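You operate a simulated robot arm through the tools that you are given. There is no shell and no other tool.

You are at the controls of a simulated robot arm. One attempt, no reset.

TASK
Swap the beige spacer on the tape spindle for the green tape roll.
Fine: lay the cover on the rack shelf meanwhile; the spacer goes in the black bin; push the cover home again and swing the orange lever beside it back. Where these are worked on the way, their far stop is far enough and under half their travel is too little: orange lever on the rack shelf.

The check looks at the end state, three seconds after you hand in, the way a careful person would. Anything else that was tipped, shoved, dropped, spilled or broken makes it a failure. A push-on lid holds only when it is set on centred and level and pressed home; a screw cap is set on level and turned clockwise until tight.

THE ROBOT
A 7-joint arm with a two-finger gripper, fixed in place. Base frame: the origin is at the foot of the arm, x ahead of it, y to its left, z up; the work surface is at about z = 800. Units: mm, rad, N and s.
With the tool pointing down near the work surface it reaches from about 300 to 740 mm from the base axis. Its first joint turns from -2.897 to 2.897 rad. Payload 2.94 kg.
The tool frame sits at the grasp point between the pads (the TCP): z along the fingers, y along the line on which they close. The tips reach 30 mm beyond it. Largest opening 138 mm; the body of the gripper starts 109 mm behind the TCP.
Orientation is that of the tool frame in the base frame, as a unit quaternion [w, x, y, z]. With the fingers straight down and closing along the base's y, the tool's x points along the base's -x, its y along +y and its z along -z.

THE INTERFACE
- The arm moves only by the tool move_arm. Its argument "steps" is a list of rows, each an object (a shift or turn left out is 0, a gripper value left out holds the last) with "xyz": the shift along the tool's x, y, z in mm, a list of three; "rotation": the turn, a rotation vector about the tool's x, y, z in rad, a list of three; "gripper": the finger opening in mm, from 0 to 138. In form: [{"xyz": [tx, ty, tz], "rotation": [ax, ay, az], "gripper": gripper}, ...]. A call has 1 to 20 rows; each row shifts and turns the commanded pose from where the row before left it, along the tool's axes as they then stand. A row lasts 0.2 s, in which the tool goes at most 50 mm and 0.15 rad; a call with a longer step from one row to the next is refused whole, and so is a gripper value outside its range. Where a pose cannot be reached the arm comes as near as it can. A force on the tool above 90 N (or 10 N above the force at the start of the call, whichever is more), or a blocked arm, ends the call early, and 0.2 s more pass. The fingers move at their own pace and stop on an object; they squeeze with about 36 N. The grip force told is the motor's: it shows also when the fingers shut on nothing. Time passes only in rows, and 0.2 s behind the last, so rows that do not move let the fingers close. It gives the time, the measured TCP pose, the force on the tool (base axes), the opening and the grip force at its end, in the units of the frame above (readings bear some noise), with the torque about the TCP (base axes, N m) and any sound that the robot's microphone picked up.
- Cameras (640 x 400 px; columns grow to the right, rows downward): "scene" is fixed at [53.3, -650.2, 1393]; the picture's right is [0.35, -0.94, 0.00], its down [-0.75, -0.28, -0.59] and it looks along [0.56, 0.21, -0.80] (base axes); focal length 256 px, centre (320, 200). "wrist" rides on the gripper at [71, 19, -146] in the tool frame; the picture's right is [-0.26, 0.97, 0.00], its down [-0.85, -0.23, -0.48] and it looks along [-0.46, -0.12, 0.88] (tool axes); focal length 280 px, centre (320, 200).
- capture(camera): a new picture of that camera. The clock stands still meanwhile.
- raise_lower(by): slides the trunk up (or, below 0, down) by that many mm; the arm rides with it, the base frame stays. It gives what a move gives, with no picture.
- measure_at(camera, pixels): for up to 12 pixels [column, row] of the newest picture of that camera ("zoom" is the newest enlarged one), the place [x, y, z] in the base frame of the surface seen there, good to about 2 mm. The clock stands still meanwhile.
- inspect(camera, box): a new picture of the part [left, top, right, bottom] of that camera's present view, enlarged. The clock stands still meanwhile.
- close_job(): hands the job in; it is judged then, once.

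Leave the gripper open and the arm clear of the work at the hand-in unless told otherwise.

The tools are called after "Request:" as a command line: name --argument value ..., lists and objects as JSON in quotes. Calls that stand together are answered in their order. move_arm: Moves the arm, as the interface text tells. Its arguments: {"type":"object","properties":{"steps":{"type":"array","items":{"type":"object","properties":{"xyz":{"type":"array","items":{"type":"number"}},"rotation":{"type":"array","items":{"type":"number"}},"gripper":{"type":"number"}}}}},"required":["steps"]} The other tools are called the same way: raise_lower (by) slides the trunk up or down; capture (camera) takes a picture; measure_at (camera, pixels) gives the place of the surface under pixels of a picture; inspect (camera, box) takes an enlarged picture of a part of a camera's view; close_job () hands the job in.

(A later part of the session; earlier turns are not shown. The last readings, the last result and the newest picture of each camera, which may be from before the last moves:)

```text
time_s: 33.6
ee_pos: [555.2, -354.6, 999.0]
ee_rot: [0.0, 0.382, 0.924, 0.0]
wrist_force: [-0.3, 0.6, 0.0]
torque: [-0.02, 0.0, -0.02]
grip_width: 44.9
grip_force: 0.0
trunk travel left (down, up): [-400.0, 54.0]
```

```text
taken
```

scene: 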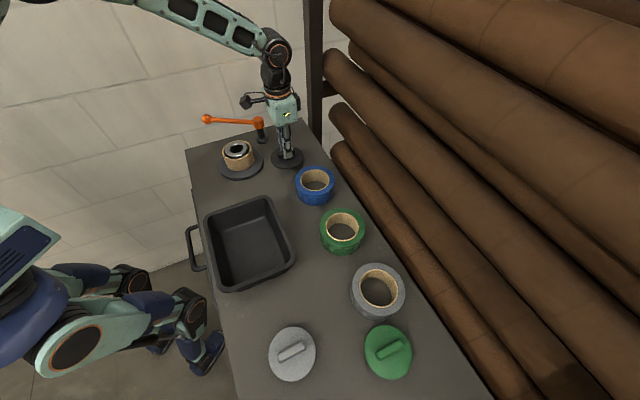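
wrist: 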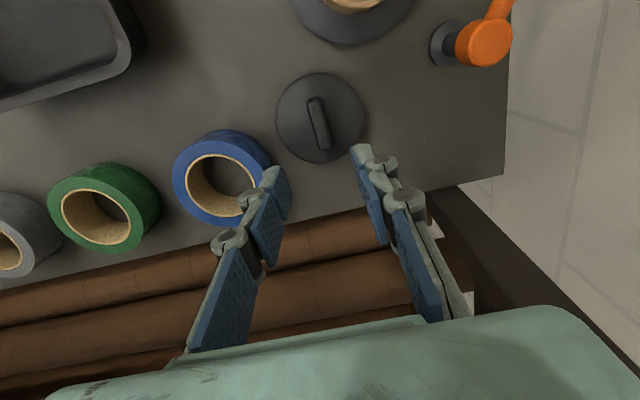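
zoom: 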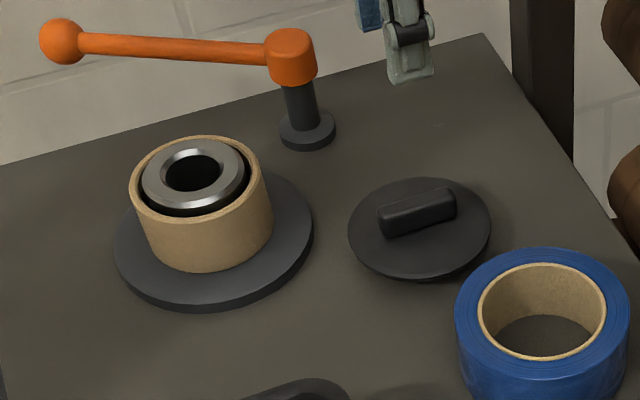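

The cover rests level. I'll measure the spacer rim and the hub from this zoom.

Request:
inspect --camera "scene" --box '[210, 130, 270, 185]'

Request:
measure_at --camera "zoom" --pixels '[[180, 190], [300, 85], [425, 150], [310, 255], [225, 120], [390, 110], [225, 190], [365, 120], [280, 150], [290, 200], [300, 118], [345, 175]]'

```text
7.27 times, centred on (240, 158) of scene
```

zoom: 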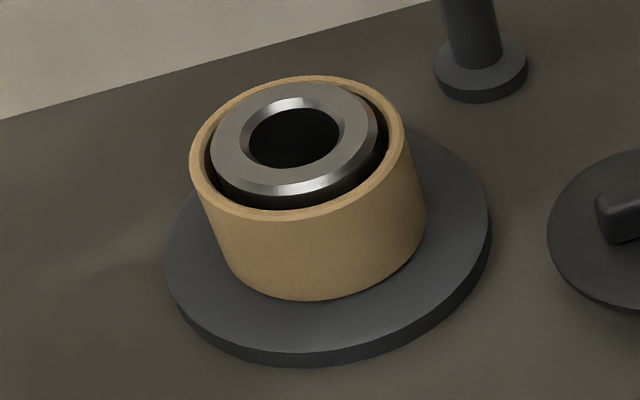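

```text
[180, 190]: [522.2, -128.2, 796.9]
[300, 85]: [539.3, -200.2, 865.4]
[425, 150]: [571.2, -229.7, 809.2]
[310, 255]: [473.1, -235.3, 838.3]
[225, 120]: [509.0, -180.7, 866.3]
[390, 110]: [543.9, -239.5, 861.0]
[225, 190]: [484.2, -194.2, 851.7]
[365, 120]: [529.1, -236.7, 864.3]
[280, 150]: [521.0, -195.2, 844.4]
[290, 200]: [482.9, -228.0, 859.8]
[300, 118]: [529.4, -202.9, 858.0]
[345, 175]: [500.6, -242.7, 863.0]
```

Request:
measure_at --camera "zoom" --pixels '[[300, 79], [194, 165], [398, 125], [255, 214], [340, 205], [396, 165], [240, 105], [215, 195], [225, 150], [370, 140], [290, 188], [300, 92]]'

Request:
measure_at --camera "zoom" --pixels '[[214, 155], [375, 125], [300, 85], [270, 190], [340, 180], [235, 115], [345, 90], [220, 250], [400, 260], [310, 295], [310, 285], [420, 215]]'

```text
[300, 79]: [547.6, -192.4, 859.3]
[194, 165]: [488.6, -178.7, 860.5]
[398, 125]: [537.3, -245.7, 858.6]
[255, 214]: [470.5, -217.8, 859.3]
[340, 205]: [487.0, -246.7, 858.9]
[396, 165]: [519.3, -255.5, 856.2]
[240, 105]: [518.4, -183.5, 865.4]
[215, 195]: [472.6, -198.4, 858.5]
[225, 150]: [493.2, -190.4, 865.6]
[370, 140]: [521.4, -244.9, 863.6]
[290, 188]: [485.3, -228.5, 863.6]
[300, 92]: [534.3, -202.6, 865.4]
```

```text
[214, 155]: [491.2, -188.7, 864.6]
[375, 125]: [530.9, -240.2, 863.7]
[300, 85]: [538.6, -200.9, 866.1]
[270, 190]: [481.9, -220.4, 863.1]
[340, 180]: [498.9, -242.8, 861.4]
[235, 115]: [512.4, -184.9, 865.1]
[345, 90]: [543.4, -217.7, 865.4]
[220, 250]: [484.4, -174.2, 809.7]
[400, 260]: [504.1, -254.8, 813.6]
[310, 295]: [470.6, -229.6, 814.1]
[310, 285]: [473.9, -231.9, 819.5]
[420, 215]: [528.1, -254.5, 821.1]
```

The spacer top is at z≈859.5, its outer radius about 41, and the hub (radius about 32) tops out at 865. The roll's hole radius is about 38, leaving good clearance. I'll move above the spindle with the fingers opened to 112 and look down.

Request:
move_arm --steps '[{"xyz": [26.5, 13.3, 0], "gripper": 112}, {"xyz": [26.5, 13.3, 0]}, {"xyz": [26.5, 13.3, 0]}, {"xyz": [26.5, 13.3, 0]}, {"xyz": [26.6, 13.3, 0]}, {}, {}]'

Request:
capture --camera "wrist"

Request:
inspect --camera "wrist" --box '[240, 30, 400, 190]'

```text
time_s: 35.2
ee_pos: [507.9, -213.6, 997.4]
ee_rot: [0.0, 0.382, 0.924, 0.0]
wrist_force: [-0.1, -0.2, -0.4]
torque: [0.02, 0.01, 0.01]
grip_width: 112.0
grip_force: 0.0
trunk travel left (down, up): [-400.0, 54.0]
```

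```text
taken
```

wrist: 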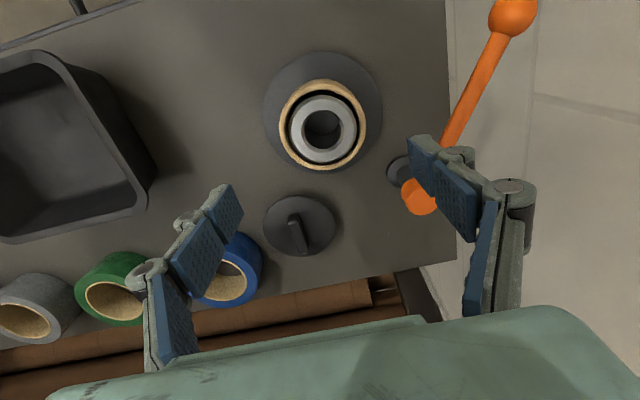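

```text
2.50 times, centred on (320, 110) of wrist
```

zoom: 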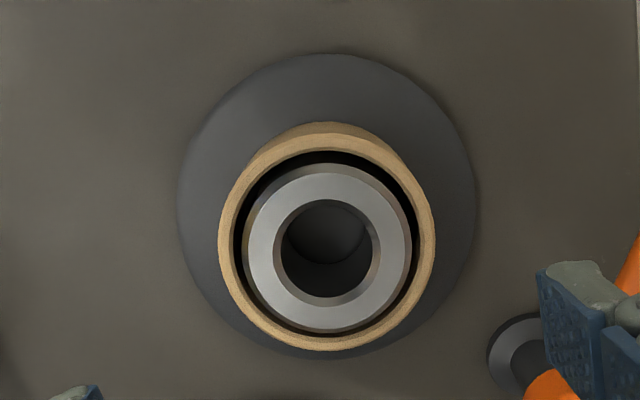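

I'll measure the hub ring and spacer rim from this wrist view to get the centre.

Request:
measure_at --camera "zoom" --pixels '[[262, 250], [395, 245], [328, 180], [328, 318], [280, 200], [375, 295], [375, 200], [280, 295], [225, 245], [430, 245], [328, 345], [250, 310]]'

Request:
measure_at --camera "zoom" --pixels '[[405, 310], [250, 175], [405, 175], [328, 142], [328, 60], [185, 220], [470, 220], [100, 100], [550, 100], [100, 300], [328, 355], [328, 250]]'

```text
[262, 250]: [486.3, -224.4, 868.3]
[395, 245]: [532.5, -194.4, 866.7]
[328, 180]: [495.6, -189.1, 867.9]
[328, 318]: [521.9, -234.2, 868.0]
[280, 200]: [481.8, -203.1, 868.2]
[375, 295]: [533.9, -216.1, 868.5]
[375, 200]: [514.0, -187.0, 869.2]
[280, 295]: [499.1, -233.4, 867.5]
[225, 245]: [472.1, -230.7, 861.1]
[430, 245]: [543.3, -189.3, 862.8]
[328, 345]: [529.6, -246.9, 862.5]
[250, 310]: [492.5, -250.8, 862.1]
```

```text
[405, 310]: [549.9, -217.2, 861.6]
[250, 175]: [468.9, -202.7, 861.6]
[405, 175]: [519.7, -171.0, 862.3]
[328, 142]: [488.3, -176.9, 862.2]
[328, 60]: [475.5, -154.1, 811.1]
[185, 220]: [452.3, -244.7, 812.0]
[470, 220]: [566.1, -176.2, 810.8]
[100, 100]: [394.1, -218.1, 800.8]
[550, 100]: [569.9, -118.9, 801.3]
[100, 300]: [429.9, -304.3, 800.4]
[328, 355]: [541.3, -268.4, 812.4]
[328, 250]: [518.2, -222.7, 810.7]
```

The hub centre works out to about (508,-211.5). I'll descend with the fingers open around the spacer to TCP z≈850, putting the tips at 820, about 9 mm above the flange.

Request:
move_arm --steps '[{"xyz": [1.4, 1.4, 25]}, {"xyz": [0, 0, 25]}, {"xyz": [0, 0, 25]}, {"xyz": [0, 0, 25]}, {"xyz": [0, 0, 20]}, {"xyz": [0, 0, 15]}, {"xyz": [0, 0, 12]}, {}]'

Request:
inspect --camera "scene" --box '[190, 90, 290, 190]'

Request:
capture --camera "wrist"

```text
time_s: 37.0
ee_pos: [510.0, -212.1, 850.8]
ee_rot: [0.0, 0.382, 0.924, 0.0]
wrist_force: [0.1, -0.6, -0.3]
torque: [-0.02, -0.02, -0.01]
grip_width: 112.0
grip_force: 0.1
trunk travel left (down, up): [-400.0, 54.0]
```

```text
4.00 times, centred on (240, 140) of scene
```

zoom: 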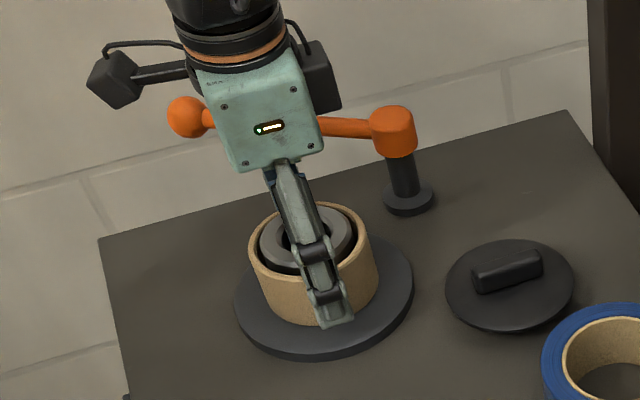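

```text
taken
```

wrist: 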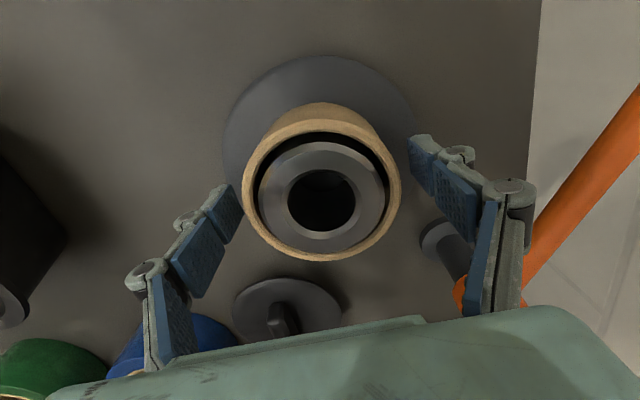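

The fingers are evenly around the spacer. I'll close on it.

Request:
move_arm --steps '[{"gripper": 70}, {}, {}, {}, {}]'

```text
time_s: 38.2
ee_pos: [508.7, -212.5, 853.9]
ee_rot: [0.0, 0.382, 0.924, -0.001]
wrist_force: [0.9, 1.2, 2.0]
torque: [0.07, -0.12, -0.02]
grip_width: 87.2
grip_force: 36.0
trunk travel left (down, up): [-400.0, 54.0]
```

Gripped at 87 mm with 36 N. I'll lift slowly to clear the hub.

Request:
move_arm --steps '[{"xyz": [0, 0, -4]}, {"xyz": [0, 0, -8]}, {"xyz": [0, 0, -15]}, {"xyz": [0, 0, -20]}, {"xyz": [0, 0, -20]}, {"xyz": [0, 0, -20]}, {"xyz": [0, 0, -20]}, {"xyz": [0, 0, -20]}, {}]'

Request:
capture --camera "scene"

Request:
inspect --camera "scene" --box '[180, 70, 300, 190]'

```text
time_s: 40.2
ee_pos: [507.2, -211.1, 977.7]
ee_rot: [0.0, 0.383, 0.924, 0.0]
wrist_force: [-0.1, 1.6, -1.3]
torque: [0.01, 0.01, 0.02]
grip_width: 86.9
grip_force: 36.3
trunk travel left (down, up): [-400.0, 54.0]
```

```text
taken
```

scene: 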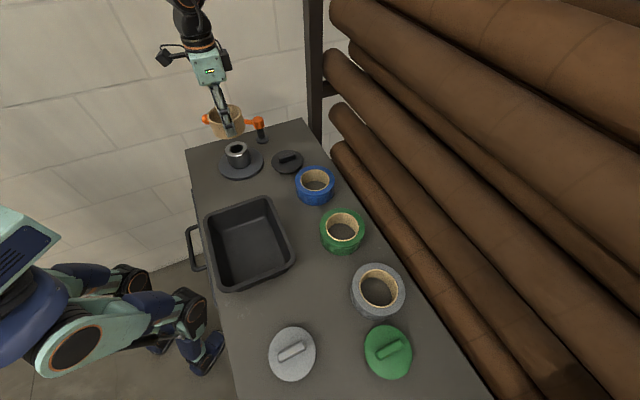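

```text
3.33 times, centred on (240, 130) of scene
```

zoom: 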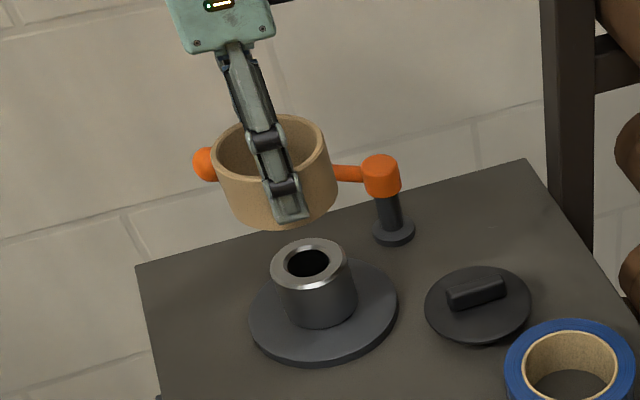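

The spacer is off and the hub stands alone. Before dropping it off I'll measure the bin's inner walls and floor to find its centre.

Request:
inspect --camera "scene" --box '[190, 180, 310, 300]'

Request:
measure_at --camera "zoom" --pixels '[[210, 90], [345, 60], [450, 245], [240, 355], [255, 100], [370, 85], [430, 250], [250, 320], [310, 200], [255, 145], [370, 120], [310, 280]]'

```text
3.33 times, centred on (250, 240) of scene
```

zoom: 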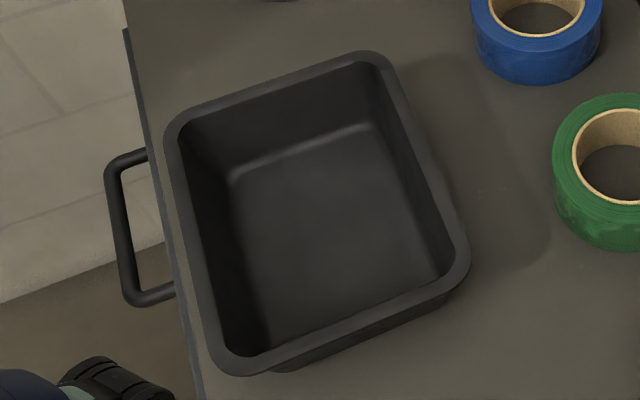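

```text
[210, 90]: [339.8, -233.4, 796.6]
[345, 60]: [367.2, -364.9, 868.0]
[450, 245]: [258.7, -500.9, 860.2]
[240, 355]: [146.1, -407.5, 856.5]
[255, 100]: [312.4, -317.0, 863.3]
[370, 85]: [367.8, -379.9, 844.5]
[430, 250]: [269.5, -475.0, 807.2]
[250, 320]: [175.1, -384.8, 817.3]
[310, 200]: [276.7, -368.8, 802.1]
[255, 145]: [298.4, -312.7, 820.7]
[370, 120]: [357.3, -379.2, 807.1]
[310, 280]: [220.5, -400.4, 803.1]
```

Request:
measure_at --camera "zoom" --pixels '[[178, 135], [200, 112], [365, 58], [392, 75], [462, 245], [455, 275], [240, 368], [212, 350], [235, 180], [365, 128], [440, 268], [265, 335]]'

```text
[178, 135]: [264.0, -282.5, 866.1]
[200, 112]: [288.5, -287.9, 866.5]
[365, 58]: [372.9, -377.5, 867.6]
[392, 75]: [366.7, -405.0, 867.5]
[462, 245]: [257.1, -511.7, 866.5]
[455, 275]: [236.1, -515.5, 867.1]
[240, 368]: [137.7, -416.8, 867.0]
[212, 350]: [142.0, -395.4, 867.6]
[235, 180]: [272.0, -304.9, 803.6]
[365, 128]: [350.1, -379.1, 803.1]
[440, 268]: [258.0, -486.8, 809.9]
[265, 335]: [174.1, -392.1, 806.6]
```

The bin is centred near (258,-395), its long axis along the tool's closing line, and its floor is at about z=804. I'll carry the spacer there at height.

Request:
move_arm --steps '[{"xyz": [5.2, -33.9, 0]}, {"xyz": [5.2, -33.9, 0]}, {"xyz": [5.2, -33.9, 0]}, {"xyz": [5.2, -33.9, 0]}, {"xyz": [5.2, -33.9, 0]}, {"xyz": [5.2, -33.9, 0]}, {"xyz": [5.2, -33.9, 0]}, {"xyz": [5.2, -33.9, 0]}, {"xyz": [5.3, -34.3, 0]}, {}]'

Request:
capture --camera "wrist"

Request:
capture --camera "scene"

```text
time_s: 42.4
ee_pos: [259.5, -395.3, 978.1]
ee_rot: [0.0, 0.382, 0.924, 0.0]
wrist_force: [0.2, -0.2, 0.0]
torque: [0.03, 0.0, 0.06]
grip_width: 87.0
grip_force: 36.6
trunk travel left (down, up): [-400.0, 54.0]
```

```text
taken
```

wrist: 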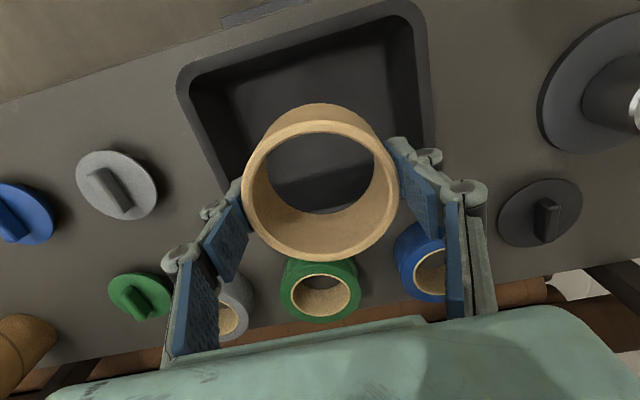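

```text
taken
```

scene: 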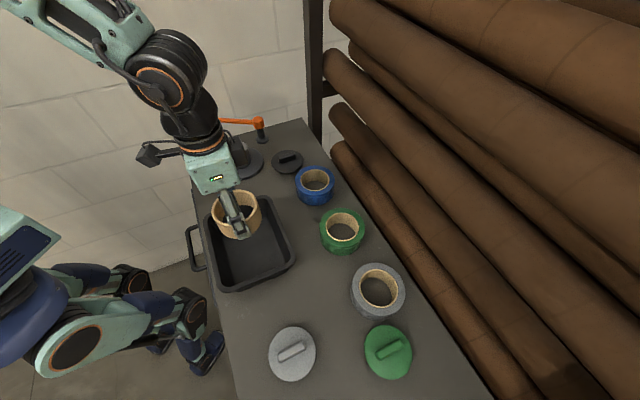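

Let me confirm the bin's position from the wrist view before descending.

Request:
measure_at --camera "wrist" --pixels '[[187, 80], [415, 10], [428, 120], [300, 42], [205, 130], [240, 100], [400, 40], [320, 60], [320, 160], [300, 185]]'

```text
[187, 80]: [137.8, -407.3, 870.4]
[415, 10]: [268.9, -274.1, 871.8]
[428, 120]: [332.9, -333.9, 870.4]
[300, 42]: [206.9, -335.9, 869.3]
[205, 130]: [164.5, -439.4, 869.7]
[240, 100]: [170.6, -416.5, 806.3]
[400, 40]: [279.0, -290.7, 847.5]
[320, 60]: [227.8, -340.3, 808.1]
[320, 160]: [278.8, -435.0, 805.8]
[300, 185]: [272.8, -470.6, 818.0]
```

The wrist view agrees the bin centre is at about (258,-395). I'll lower the spacer into the bin.

Request:
move_arm --steps '[{"xyz": [0, 0, 25]}, {"xyz": [0, 0, 25]}, {"xyz": [0, 0, 25]}, {"xyz": [0, 0, 20]}, {"xyz": [0, 0, 15]}, {"xyz": [0, 0, 10]}, {"xyz": [0, 0, 5]}, {}]'

Request:
inspect --camera "scene" --box '[180, 160, 320, 300]'

```text
time_s: 44.2
ee_pos: [259.3, -396.5, 853.2]
ee_rot: [0.0, 0.382, 0.924, -0.001]
wrist_force: [0.4, 1.3, -1.5]
torque: [0.02, 0.01, 0.01]
grip_width: 86.8
grip_force: 36.0
trunk travel left (down, up): [-400.0, 54.0]
```

```text
2.86 times, centred on (250, 230) of scene
```

zoom: 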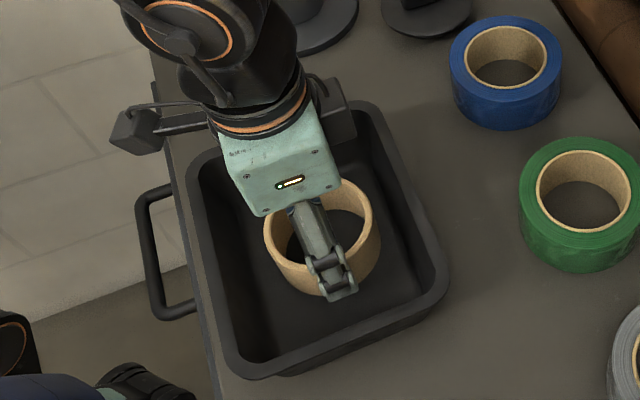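

The spacer is inside the bin just above the floor. I'll lower in small steps until it touches.

Request:
move_arm --steps '[{"xyz": [0, 0, 2]}, {"xyz": [0, 0, 2]}, {"xyz": [0, 0, 2]}, {}]'

```text
time_s: 45.2
ee_pos: [260.0, -395.5, 846.9]
ee_rot: [0.0, 0.382, 0.924, -0.001]
wrist_force: [-0.7, 0.6, -1.3]
torque: [0.02, 0.0, 0.01]
grip_width: 87.1
grip_force: 35.9
trunk travel left (down, up): [-400.0, 54.0]
```

Request:
move_arm --steps '[{"xyz": [0, 0, 1.5]}, {"xyz": [0, 0, 1.5]}, {}]'

```text
time_s: 46.0
ee_pos: [258.0, -395.9, 845.3]
ee_rot: [0.001, 0.383, 0.924, 0.0]
wrist_force: [-0.2, 1.3, 16.0]
torque: [0.62, 0.09, 0.07]
grip_width: 87.0
grip_force: 35.7
trunk travel left (down, up): [-400.0, 54.0]
```

It's on the bin floor with 16 N contact. I'll open just enough to release, then rise straight up.

Request:
move_arm --steps '[{"gripper": 102}, {}, {}, {"xyz": [0, 0, -15]}, {"xyz": [0, 0, -25]}, {"xyz": [0, 0, -30]}, {"xyz": [0, 0, -30]}, {"xyz": [0, 0, -30]}, {}]'

Request:
capture --camera "scene"

Request:
capture --camera "wrist"

```text
time_s: 48.0
ee_pos: [259.5, -395.0, 975.3]
ee_rot: [0.0, 0.382, 0.924, 0.0]
wrist_force: [0.0, 0.1, 0.2]
torque: [-0.03, 0.02, 0.01]
grip_width: 102.3
grip_force: 0.1
trunk travel left (down, up): [-400.0, 54.0]
```

```text
taken
```

scene: 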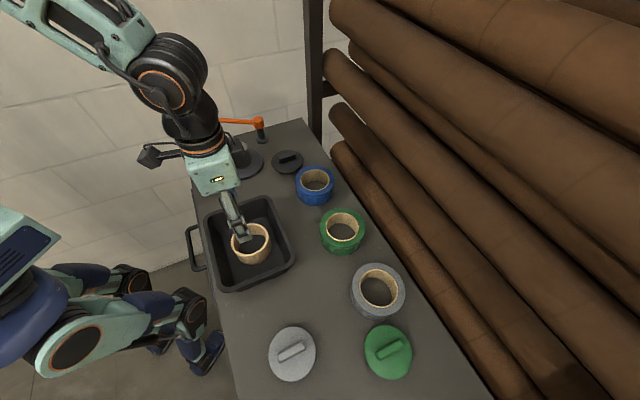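

```text
taken
```

wrist: 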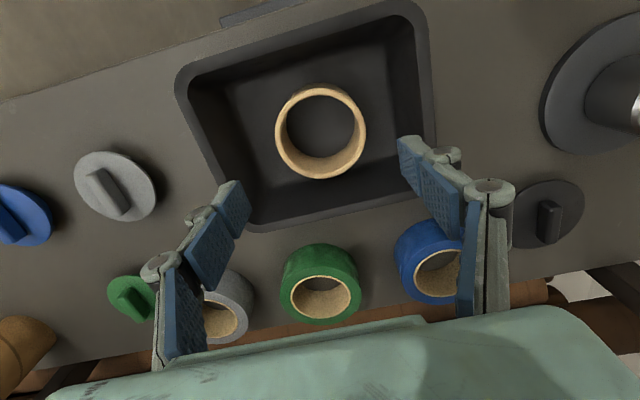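

The spacer sits upright in the bin. Next is the green roll: I'll move above it at about (373.5,-587.5), open fully and look down.

Request:
move_arm --steps '[{"xyz": [-31, -7.9, 0], "gripper": 136}, {"xyz": [-31, -7.9, 0]}, {"xyz": [-31, -7.9, 0]}, {"xyz": [-31, -7.9, 0]}, {"xyz": [-31, -7.9, 0]}, {"xyz": [-31, -8, 0]}, {"xyz": [-30.7, -8, 0]}, {}, {}]'

Request:
capture --camera "wrist"

Request:
inspect --camera "wrist" --box '[230, 40, 410, 200]'

```text
time_s: 50.0
ee_pos: [372.9, -587.4, 975.5]
ee_rot: [0.0, 0.382, 0.924, 0.0]
wrist_force: [0.4, 0.2, -0.3]
torque: [-0.02, 0.03, 0.0]
grip_width: 136.1
grip_force: 0.1
trunk travel left (down, up): [-400.0, 54.0]
```

```text
taken
```

wrist: 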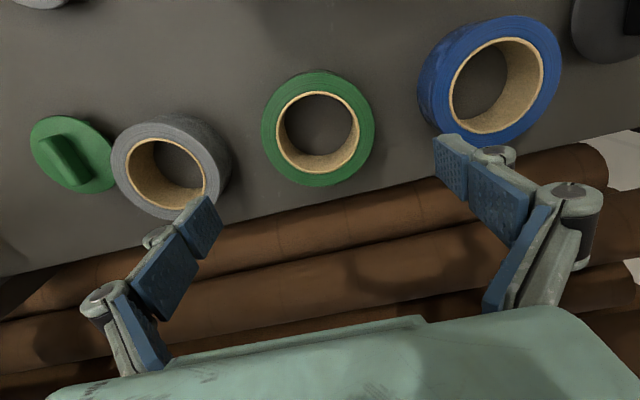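

```text
2.50 times, centred on (320, 120) of wrist
```

zoom: 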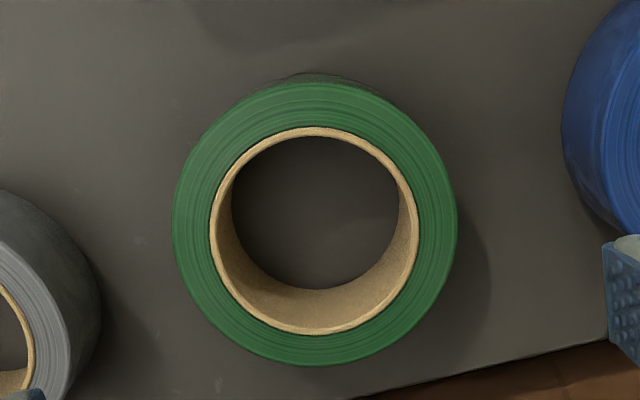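

The roll appears nearly centred. I'll measure its inner rim from this wrist view for a centre comparable to the hub's.

Request:
measure_at --camera "zoom" --pixels '[[195, 231], [435, 231], [314, 110], [314, 350], [230, 150], [398, 150], [230, 315], [398, 315], [450, 231], [180, 231], [314, 362], [100, 100]]'

Request:
inspect --camera "scene" --box '[270, 120, 430, 280]'

```text
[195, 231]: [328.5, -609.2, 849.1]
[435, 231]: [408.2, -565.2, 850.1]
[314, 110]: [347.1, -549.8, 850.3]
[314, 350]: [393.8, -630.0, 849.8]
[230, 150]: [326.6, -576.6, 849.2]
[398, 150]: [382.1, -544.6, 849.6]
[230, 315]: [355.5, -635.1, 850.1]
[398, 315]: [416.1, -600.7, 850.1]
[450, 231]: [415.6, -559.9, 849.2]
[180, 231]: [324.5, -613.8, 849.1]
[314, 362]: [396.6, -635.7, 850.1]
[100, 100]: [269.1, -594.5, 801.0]
```

```text
2.50 times, centred on (350, 200) of scene
```

zoom: 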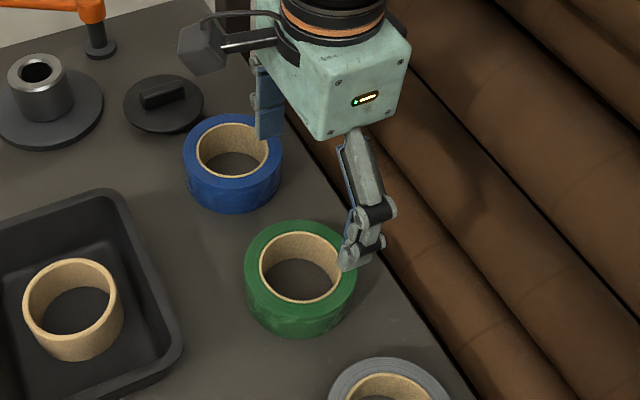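

The roll's centre is about (1, -3 to -4) mm off the TCP in tool axes. I'll correct that and descend to z≈840 with the fingers fully open, watching clearance to the blue and grey rolls.

Request:
move_arm --steps '[{"xyz": [1, -4, 20]}, {"xyz": [0, 0, 25]}, {"xyz": [0, 0, 25]}, {"xyz": [0, 0, 20]}, {"xyz": [0, 0, 15]}, {}]'

Request:
capture --camera "wrist"

Request:
inspect --camera "scene" --box '[270, 130, 430, 320]'

```text
time_s: 51.4
ee_pos: [371.2, -590.0, 869.5]
ee_rot: [0.0, 0.382, 0.924, 0.0]
wrist_force: [0.2, -0.5, 0.6]
torque: [-0.01, 0.03, 0.01]
grip_width: 136.3
grip_force: 0.0
trunk travel left (down, up): [-400.0, 54.0]
```

```text
taken
```

wrist: 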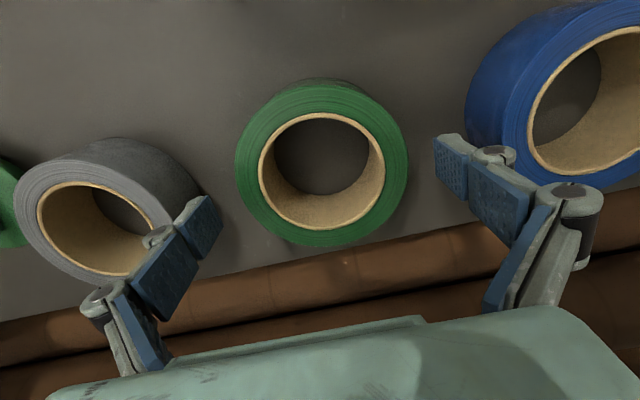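

```text
2.11 times, centred on (350, 225) of scene
```

zoom: 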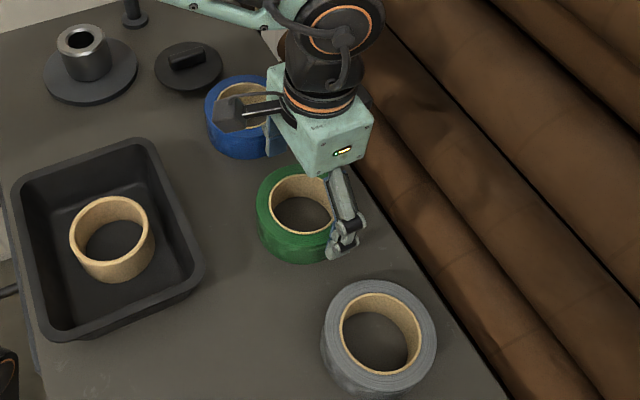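

The fingers straddle the green roll with about 30 mm to each neighbour. I'll go down the last 29 mm and then close gently.

Request:
move_arm --steps '[{"xyz": [0, 0, 12]}, {"xyz": [0, 0, 10]}, {"xyz": [0, 0, 7]}, {}]'

Request:
capture --camera "wrist"

```text
time_s: 52.4
ee_pos: [369.8, -589.9, 841.0]
ee_rot: [0.001, 0.382, 0.924, 0.0]
wrist_force: [0.5, -0.7, 0.6]
torque: [-0.01, 0.03, 0.01]
grip_width: 136.0
grip_force: 0.1
trunk travel left (down, up): [-400.0, 54.0]
```

```text
taken
```

wrist: 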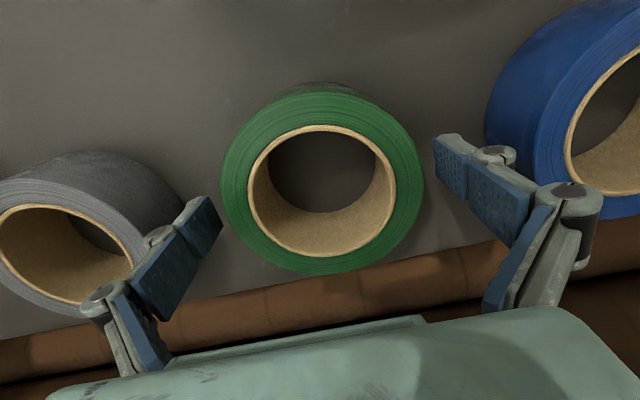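

The roll sits evenly between the fingers. I'll close on it.

Request:
move_arm --steps '[{"gripper": 90}, {}, {}, {}, {}]'

Request:
capture --camera "wrist"

```text
time_s: 53.6
ee_pos: [370.5, -588.8, 841.3]
ee_rot: [0.0, 0.383, 0.924, 0.0]
wrist_force: [2.2, 0.9, 2.6]
torque: [0.25, -0.16, -0.06]
grip_width: 111.4
grip_force: 35.7
trunk travel left (down, up): [-400.0, 54.0]
```

```text
taken
```

wrist: 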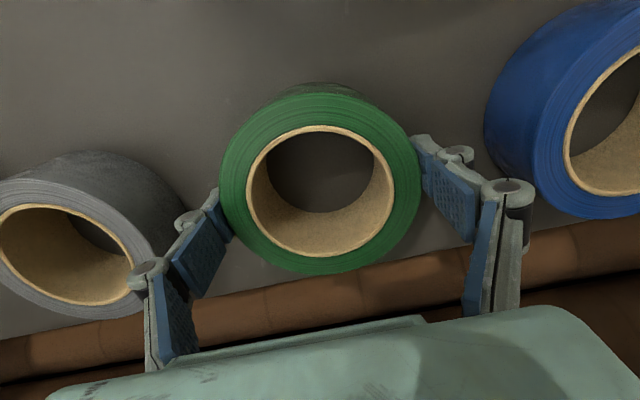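

The roll is gripped at 111 mm, and the wrist view shows its hole centred between the fingers. I'll lift it straight up.

Request:
move_arm --steps '[{"xyz": [0, 0, -4]}, {"xyz": [0, 0, -8]}, {"xyz": [0, 0, -18]}, {"xyz": [0, 0, -25]}, {"xyz": [0, 0, -25]}, {"xyz": [0, 0, -25]}, {"xyz": [0, 0, -25]}, {}]'

Request:
capture --camera "wrist"

Request:
capture --camera "scene"

```text
time_s: 55.4
ee_pos: [369.9, -591.1, 970.6]
ee_rot: [0.001, 0.382, 0.924, 0.0]
wrist_force: [0.4, 0.8, -1.4]
torque: [-0.02, 0.03, -0.01]
grip_width: 111.1
grip_force: 36.0
trunk travel left (down, up): [-400.0, 54.0]
```

```text
taken
```

wrist: 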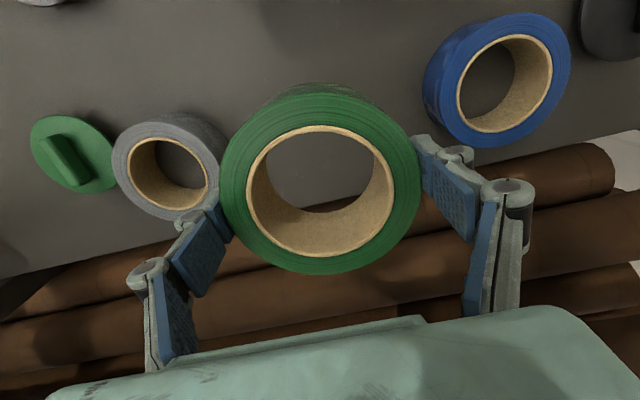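

```text
taken
```

scene: 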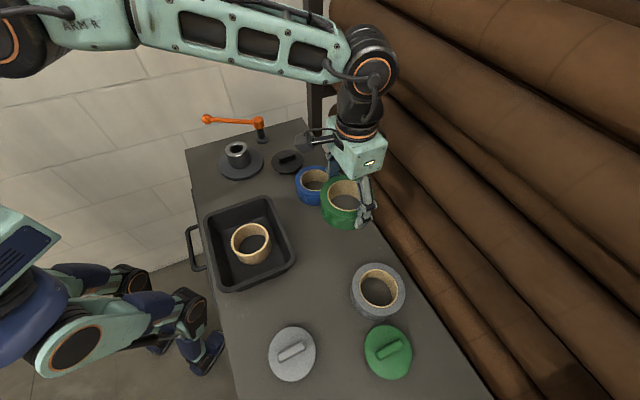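

The roll is held level. I'll carry it over to above the spindle hub at height.

Request:
move_arm --steps '[{"xyz": [16.8, 36.5, 0]}, {"xyz": [16.8, 36.5, 0]}, {"xyz": [16.8, 36.5, 0]}, {"xyz": [16.8, 36.5, 0]}, {"xyz": [16.8, 36.5, 0]}, {"xyz": [16.8, 36.5, 0]}, {"xyz": [16.8, 36.5, 0]}, {"xyz": [16.8, 36.5, 0]}, {"xyz": [16.8, 36.5, 0]}, {"xyz": [16.6, 36.5, 0]}, {}, {}]'

Request:
capture --camera "wrist"

Request:
inspect --camera "scene" --box '[170, 60, 320, 190]'

```text
time_s: 58.0
ee_pos: [509.5, -214.0, 969.7]
ee_rot: [0.0, 0.382, 0.924, 0.0]
wrist_force: [-0.3, -0.2, -1.9]
torque: [0.02, -0.04, 0.0]
grip_width: 111.0
grip_force: 35.9
trunk travel left (down, up): [-400.0, 54.0]
```

```text
taken
```

wrist: 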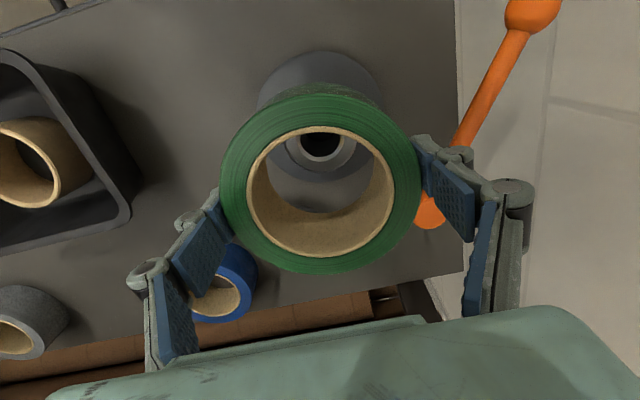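

```text
3.08 times, centred on (245, 125) of scene
```

zoom: 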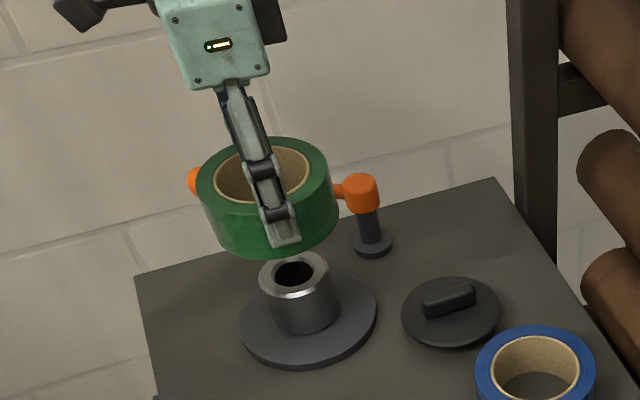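

The hub shows through the roll's hole. I'll descend to just above the hub (z≈917) and check centring.

Request:
move_arm --steps '[{"xyz": [0, 0, 18]}, {"xyz": [0, 0, 18]}, {"xyz": [0, 0, 12]}, {"xyz": [0, 0, 6]}, {}]'

Request:
inspect --camera "wrist" --box '[210, 70, 430, 290]'

Request:
inspect --camera "scene" --box '[190, 90, 290, 190]'

```text
time_s: 59.2
ee_pos: [508.6, -213.4, 915.7]
ee_rot: [-0.001, 0.382, 0.924, 0.001]
wrist_force: [-0.3, -0.6, -1.9]
torque: [0.03, -0.01, 0.01]
grip_width: 111.4
grip_force: 36.3
trunk travel left (down, up): [-400.0, 54.0]
```

```text
1.82 times, centred on (320, 180) of wrist
```

zoom: 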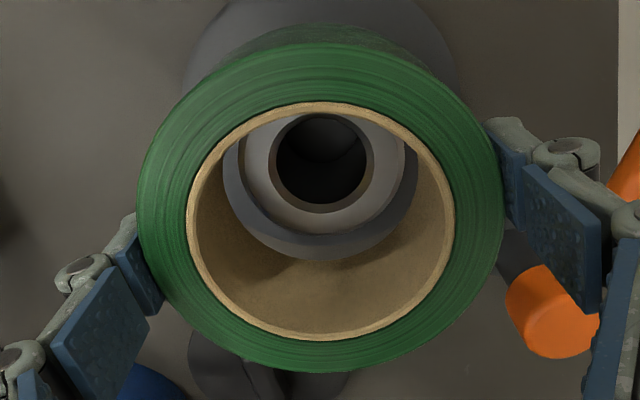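

```text
4.00 times, centred on (240, 140) of scene
```

zoom: 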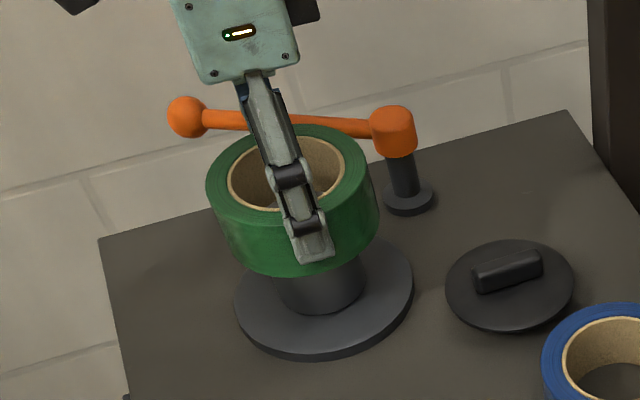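

Comparing hub and roll offsets in the wrist view, they agree within about 1 mm. I'll descend slowly over the hub and check the force.

Request:
move_arm --steps '[{"xyz": [0, 0.6, 4]}, {"xyz": [0, 0, 4]}, {"xyz": [0, 0, 4]}, {"xyz": [0, 0, 4]}, {"xyz": [0, 0, 4]}, {}]'

Request:
inspect --camera "wrist" --box '[210, 70, 430, 290]'

```text
time_s: 60.6
ee_pos: [509.6, -210.6, 896.5]
ee_rot: [0.0, 0.382, 0.924, 0.0]
wrist_force: [-0.6, 0.3, -1.6]
torque: [0.0, 0.0, 0.0]
grip_width: 111.3
grip_force: 36.4
trunk travel left (down, up): [-400.0, 54.0]
```

```text
1.82 times, centred on (320, 180) of wrist
```

zoom: 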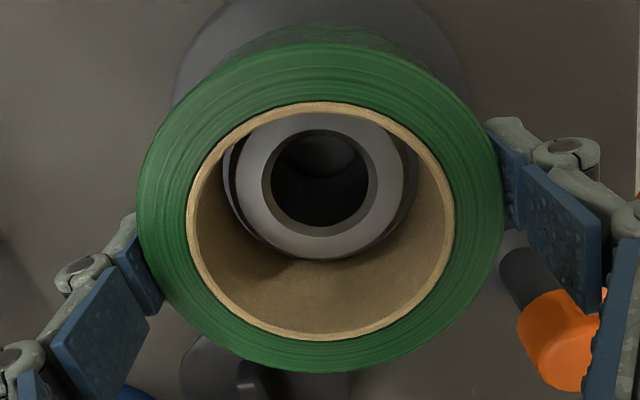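

The hub has entered the core with no contact force. I'll continue down towards the flange.

Request:
move_arm --steps '[{"xyz": [0, 0, 8]}, {"xyz": [0, 0, 8]}, {"xyz": [0, 0, 8]}, {"xyz": [0, 0, 8]}, {"xyz": [0, 0, 4]}, {}]'

Request:
inspect --camera "scene" --box '[190, 90, 290, 190]'

Request:
inspect --camera "wrist" --box '[210, 70, 430, 290]'

```text
time_s: 62.0
ee_pos: [508.3, -211.6, 858.8]
ee_rot: [0.0, 0.383, 0.924, 0.0]
wrist_force: [0.4, 1.0, -2.6]
torque: [0.05, 0.01, -0.01]
grip_width: 111.2
grip_force: 35.9
trunk travel left (down, up): [-400.0, 54.0]
```

```text
4.00 times, centred on (240, 140) of scene
```

zoom: 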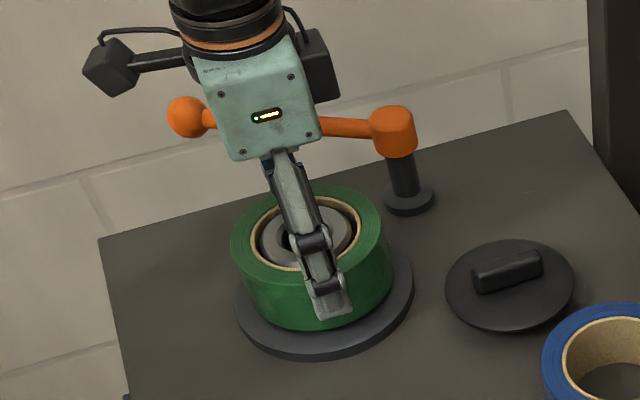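

```text
1.82 times, centred on (320, 180) of wrist
```

zoom: 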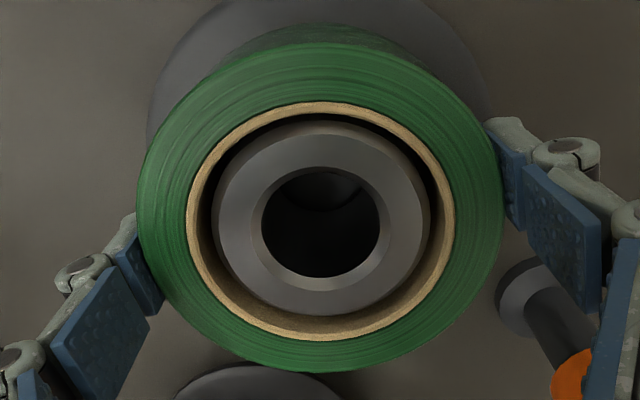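

The roll is nicely centred around the hub. I'll lower in small steps until it rests on the flange.

Request:
move_arm --steps '[{"xyz": [0, 0, 2]}, {"xyz": [0, 0, 2]}, {"xyz": [0, 0, 2]}, {}]'

```text
time_s: 63.0
ee_pos: [508.7, -211.8, 855.3]
ee_rot: [0.0, 0.381, 0.924, 0.0]
wrist_force: [0.7, -0.9, -1.6]
torque: [0.02, 0.0, 0.03]
grip_width: 111.3
grip_force: 35.9
trunk travel left (down, up): [-400.0, 54.0]
```

Request:
move_arm --steps '[{"xyz": [0, 0, 1.5]}, {"xyz": [0, 0, 1.5]}, {}]'

```text
time_s: 63.8
ee_pos: [509.2, -211.7, 852.3]
ee_rot: [0.001, 0.382, 0.924, 0.0]
wrist_force: [0.4, 0.7, 11.1]
torque: [0.48, 0.53, 0.01]
grip_width: 111.4
grip_force: 35.6
trunk travel left (down, up): [-400.0, 54.0]
```

The roll is resting on the flange at 11 N. I'll open to 126 and rise straight up.

Request:
move_arm --steps '[{"gripper": 126}, {}, {}, {"xyz": [0, 0, -15]}, {"xyz": [0, 0, -25]}, {"xyz": [0, 0, -30]}, {"xyz": [0, 0, -35]}, {"xyz": [0, 0, -40]}, {}]'

Request:
capture --camera "wrist"

Request:
inspect --camera "scene" --box '[190, 90, 320, 190]'

```text
time_s: 65.8
ee_pos: [507.5, -212.0, 996.3]
ee_rot: [0.0, 0.382, 0.924, 0.0]
wrist_force: [-0.1, 0.0, 0.1]
torque: [-0.01, -0.06, -0.02]
grip_width: 126.1
grip_force: 0.1
trunk travel left (down, up): [-400.0, 54.0]
```

```text
taken
```

wrist: 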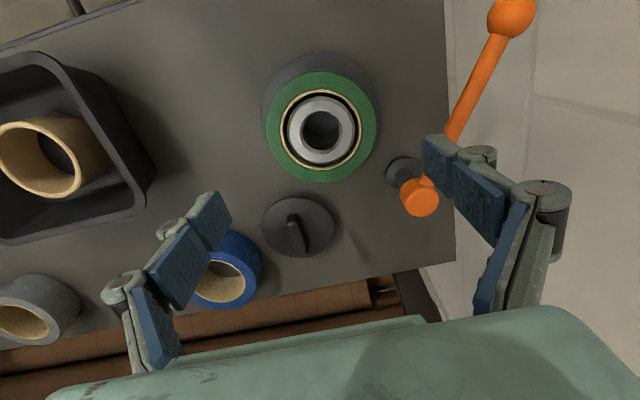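

```text
4.00 times, centred on (255, 140) of scene
```

zoom: 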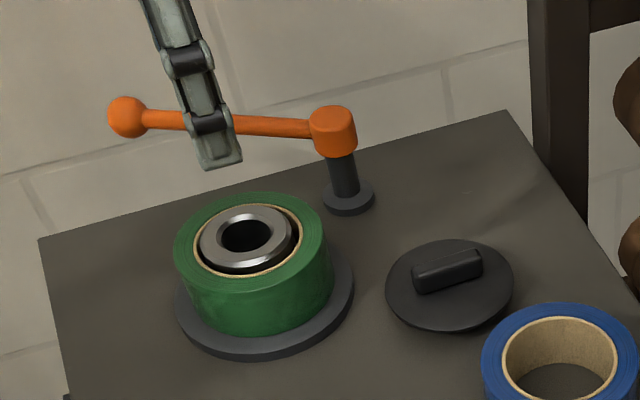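

The green roll is seated flat and centred on the flange. Now I'll go back above the cover on the shelf, narrow the fingers to 50 mm and look.

Request:
move_arm --steps '[{"xyz": [-22.2, -11.4, 0], "gripper": 50}, {"xyz": [-22.2, -11.4, 0]}, {"xyz": [-22.2, -11.4, 0]}, {"xyz": [-22.2, -11.4, 0]}, {"xyz": [-22.1, -11.4, 0]}, {"xyz": [-22.1, -11.5, 0]}, {}, {}]'

Request:
capture --camera "wrist"

```text
time_s: 67.6
ee_pos: [553.9, -355.0, 996.9]
ee_rot: [-0.001, 0.382, 0.924, 0.0]
wrist_force: [0.6, -0.4, 0.0]
torque: [-0.01, 0.0, 0.0]
grip_width: 50.0
grip_force: 0.1
trunk travel left (down, up): [-400.0, 54.0]
```

```text
taken
```

wrist: 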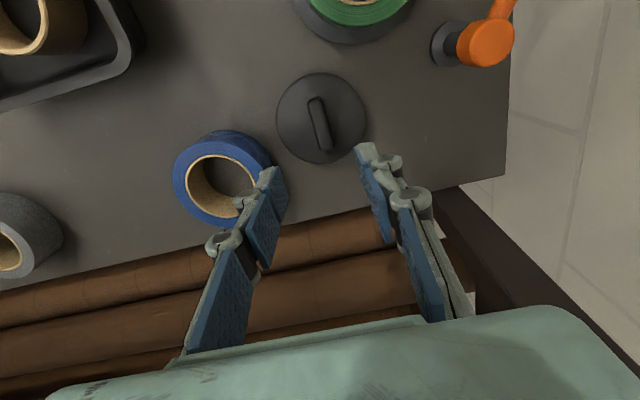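

The handle is in the same place relative to the gripper as when I let go. I'll descend to z≈858 and grip it.

Request:
move_arm --steps '[{"xyz": [0, 0, 28]}, {"xyz": [0, 0, 28]}, {"xyz": [0, 0, 28]}, {"xyz": [0, 0, 24]}, {"xyz": [0, 0, 16]}, {"xyz": [0, 0, 10]}, {"xyz": [0, 0, 5]}, {}, {"gripper": 5}, {}, {}, {}]'

Request:
inspect --camera "scene" --box '[230, 110, 330, 190]'

```text
time_s: 70.2
ee_pos: [556.1, -354.7, 857.6]
ee_rot: [-0.001, 0.382, 0.924, 0.0]
wrist_force: [0.0, -1.3, -0.4]
torque: [-0.01, 0.0, 0.0]
grip_width: 15.2
grip_force: 36.0
trunk travel left (down, up): [-400.0, 54.0]
```

```text
5.00 times, centred on (280, 150) of scene
```

zoom: 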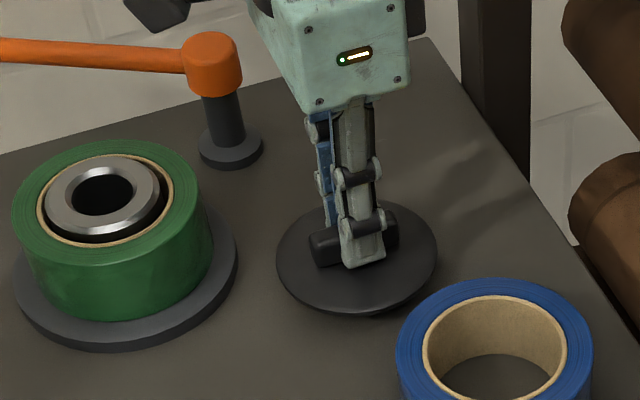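

The cover is gripped again at 15.2 mm. I'll lift, carry it back over the hub and stop just above insertion height, at z≈932.

Request:
move_arm --steps '[{"xyz": [0, 0, -10]}, {"xyz": [0, 0, -25]}, {"xyz": [0, 0, -35]}, {"xyz": [0, 0, -35]}, {"xyz": [0, 0, -35]}, {"xyz": [22.2, 11.2, 0]}, {"xyz": [22.2, 11.2, 0]}, {"xyz": [22.2, 11.2, 0]}, {"xyz": [22.2, 11.2, 0]}, {"xyz": [22.2, 11.2, 0]}, {"xyz": [22.1, 11.3, 0]}, {}, {"xyz": [0, 0, 22]}, {"xyz": [0, 0, 22]}, {"xyz": [0, 0, 16]}, {"xyz": [0, 0, 6]}, {}]'

Request:
inspect --camera "scene" --box '[190, 90, 290, 190]'

Request:
capture --camera "wrist"

```text
time_s: 73.8
ee_pos: [507.7, -211.7, 930.2]
ee_rot: [0.0, 0.381, 0.925, 0.0]
wrist_force: [0.3, 0.3, -0.3]
torque: [-0.02, 0.03, 0.02]
grip_width: 15.1
grip_force: 35.7
trunk travel left (down, up): [-400.0, 54.0]
```

```text
4.00 times, centred on (240, 140) of scene
```

zoom: 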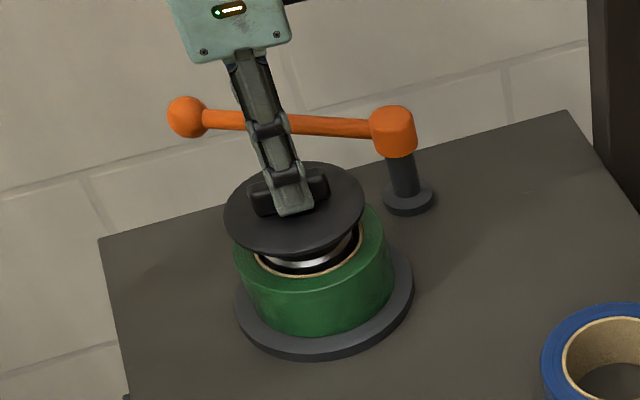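

```text
taken
```

wrist: 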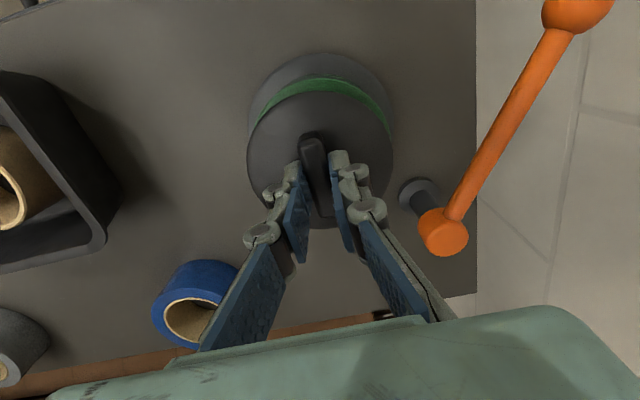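

The cover is right above the hub. I'll lower it slowly in small steps.

Request:
move_arm --steps '[{"xyz": [0, 0, 3]}, {"xyz": [0, 0, 3]}, {"xyz": [0, 0, 3]}, {"xyz": [0, 0, 3]}, {}]'

Request:
inspect --camera "scene" --box '[190, 90, 290, 190]'

```text
time_s: 75.0
ee_pos: [508.1, -213.8, 919.4]
ee_rot: [0.0, 0.382, 0.924, 0.0]
wrist_force: [-0.3, -0.3, -1.3]
torque: [0.01, 0.03, -0.01]
grip_width: 14.9
grip_force: 35.6
trunk travel left (down, up): [-400.0, 54.0]
```

```text
4.00 times, centred on (240, 140) of scene
```

zoom: 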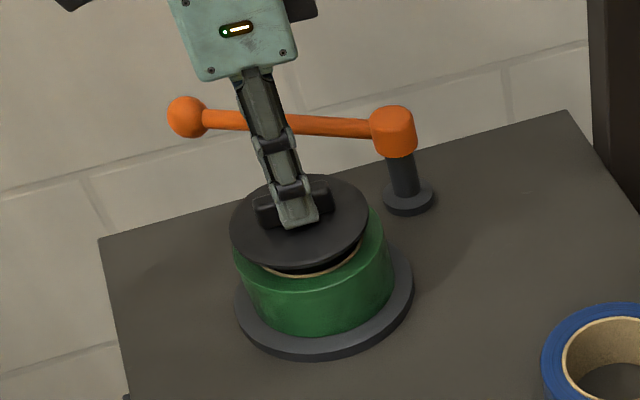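

There's no resistance and the plug is entering. I'll continue down in 2 mm steps.

Request:
move_arm --steps '[{"xyz": [0, 0, 2]}, {"xyz": [0, 0, 2]}, {"xyz": [0, 0, 2]}, {"xyz": [0, 0, 2]}, {}]'

```text
time_s: 76.2
ee_pos: [507.7, -212.6, 912.5]
ee_rot: [0.0, 0.382, 0.924, 0.0]
wrist_force: [0.2, 0.0, -0.7]
torque: [0.06, -0.01, 0.05]
grip_width: 14.8
grip_force: 35.6
trunk travel left (down, up): [-400.0, 54.0]
```

Request:
move_arm --steps '[{"xyz": [0, 0, 1]}, {"xyz": [0, 0, 1]}, {"xyz": [0, 0, 1]}, {"xyz": [0, 0, 1]}, {}]'

Request:
inspect --camera "scene" --box '[190, 90, 290, 190]'

```text
time_s: 77.4
ee_pos: [508.4, -212.8, 908.3]
ee_rot: [0.001, 0.382, 0.924, 0.001]
wrist_force: [-0.2, 0.7, 6.5]
torque: [0.05, 0.01, 0.0]
grip_width: 15.0
grip_force: 36.2
trunk travel left (down, up): [-400.0, 54.0]
```

```text
4.00 times, centred on (240, 140) of scene
```

zoom: 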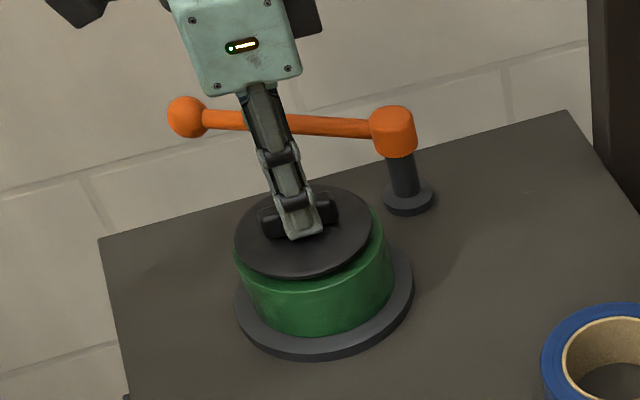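

It's at its home height with 6.5 N contact. I'll press a little further while holding the handle to seat it.

Request:
move_arm --steps '[{"xyz": [0, 0, 1.5]}, {"xyz": [0, 0, 1.5]}, {"xyz": [0, 0, 1.5]}, {"xyz": [0, 0, 1.5]}, {}]'

```text
time_s: 78.6
ee_pos: [508.7, -213.2, 903.2]
ee_rot: [0.003, 0.381, 0.924, 0.0]
wrist_force: [3.6, -0.2, 29.6]
torque: [-0.03, -0.2, 0.0]
grip_width: 15.1
grip_force: 36.3
trunk travel left (down, up): [-400.0, 54.0]
```

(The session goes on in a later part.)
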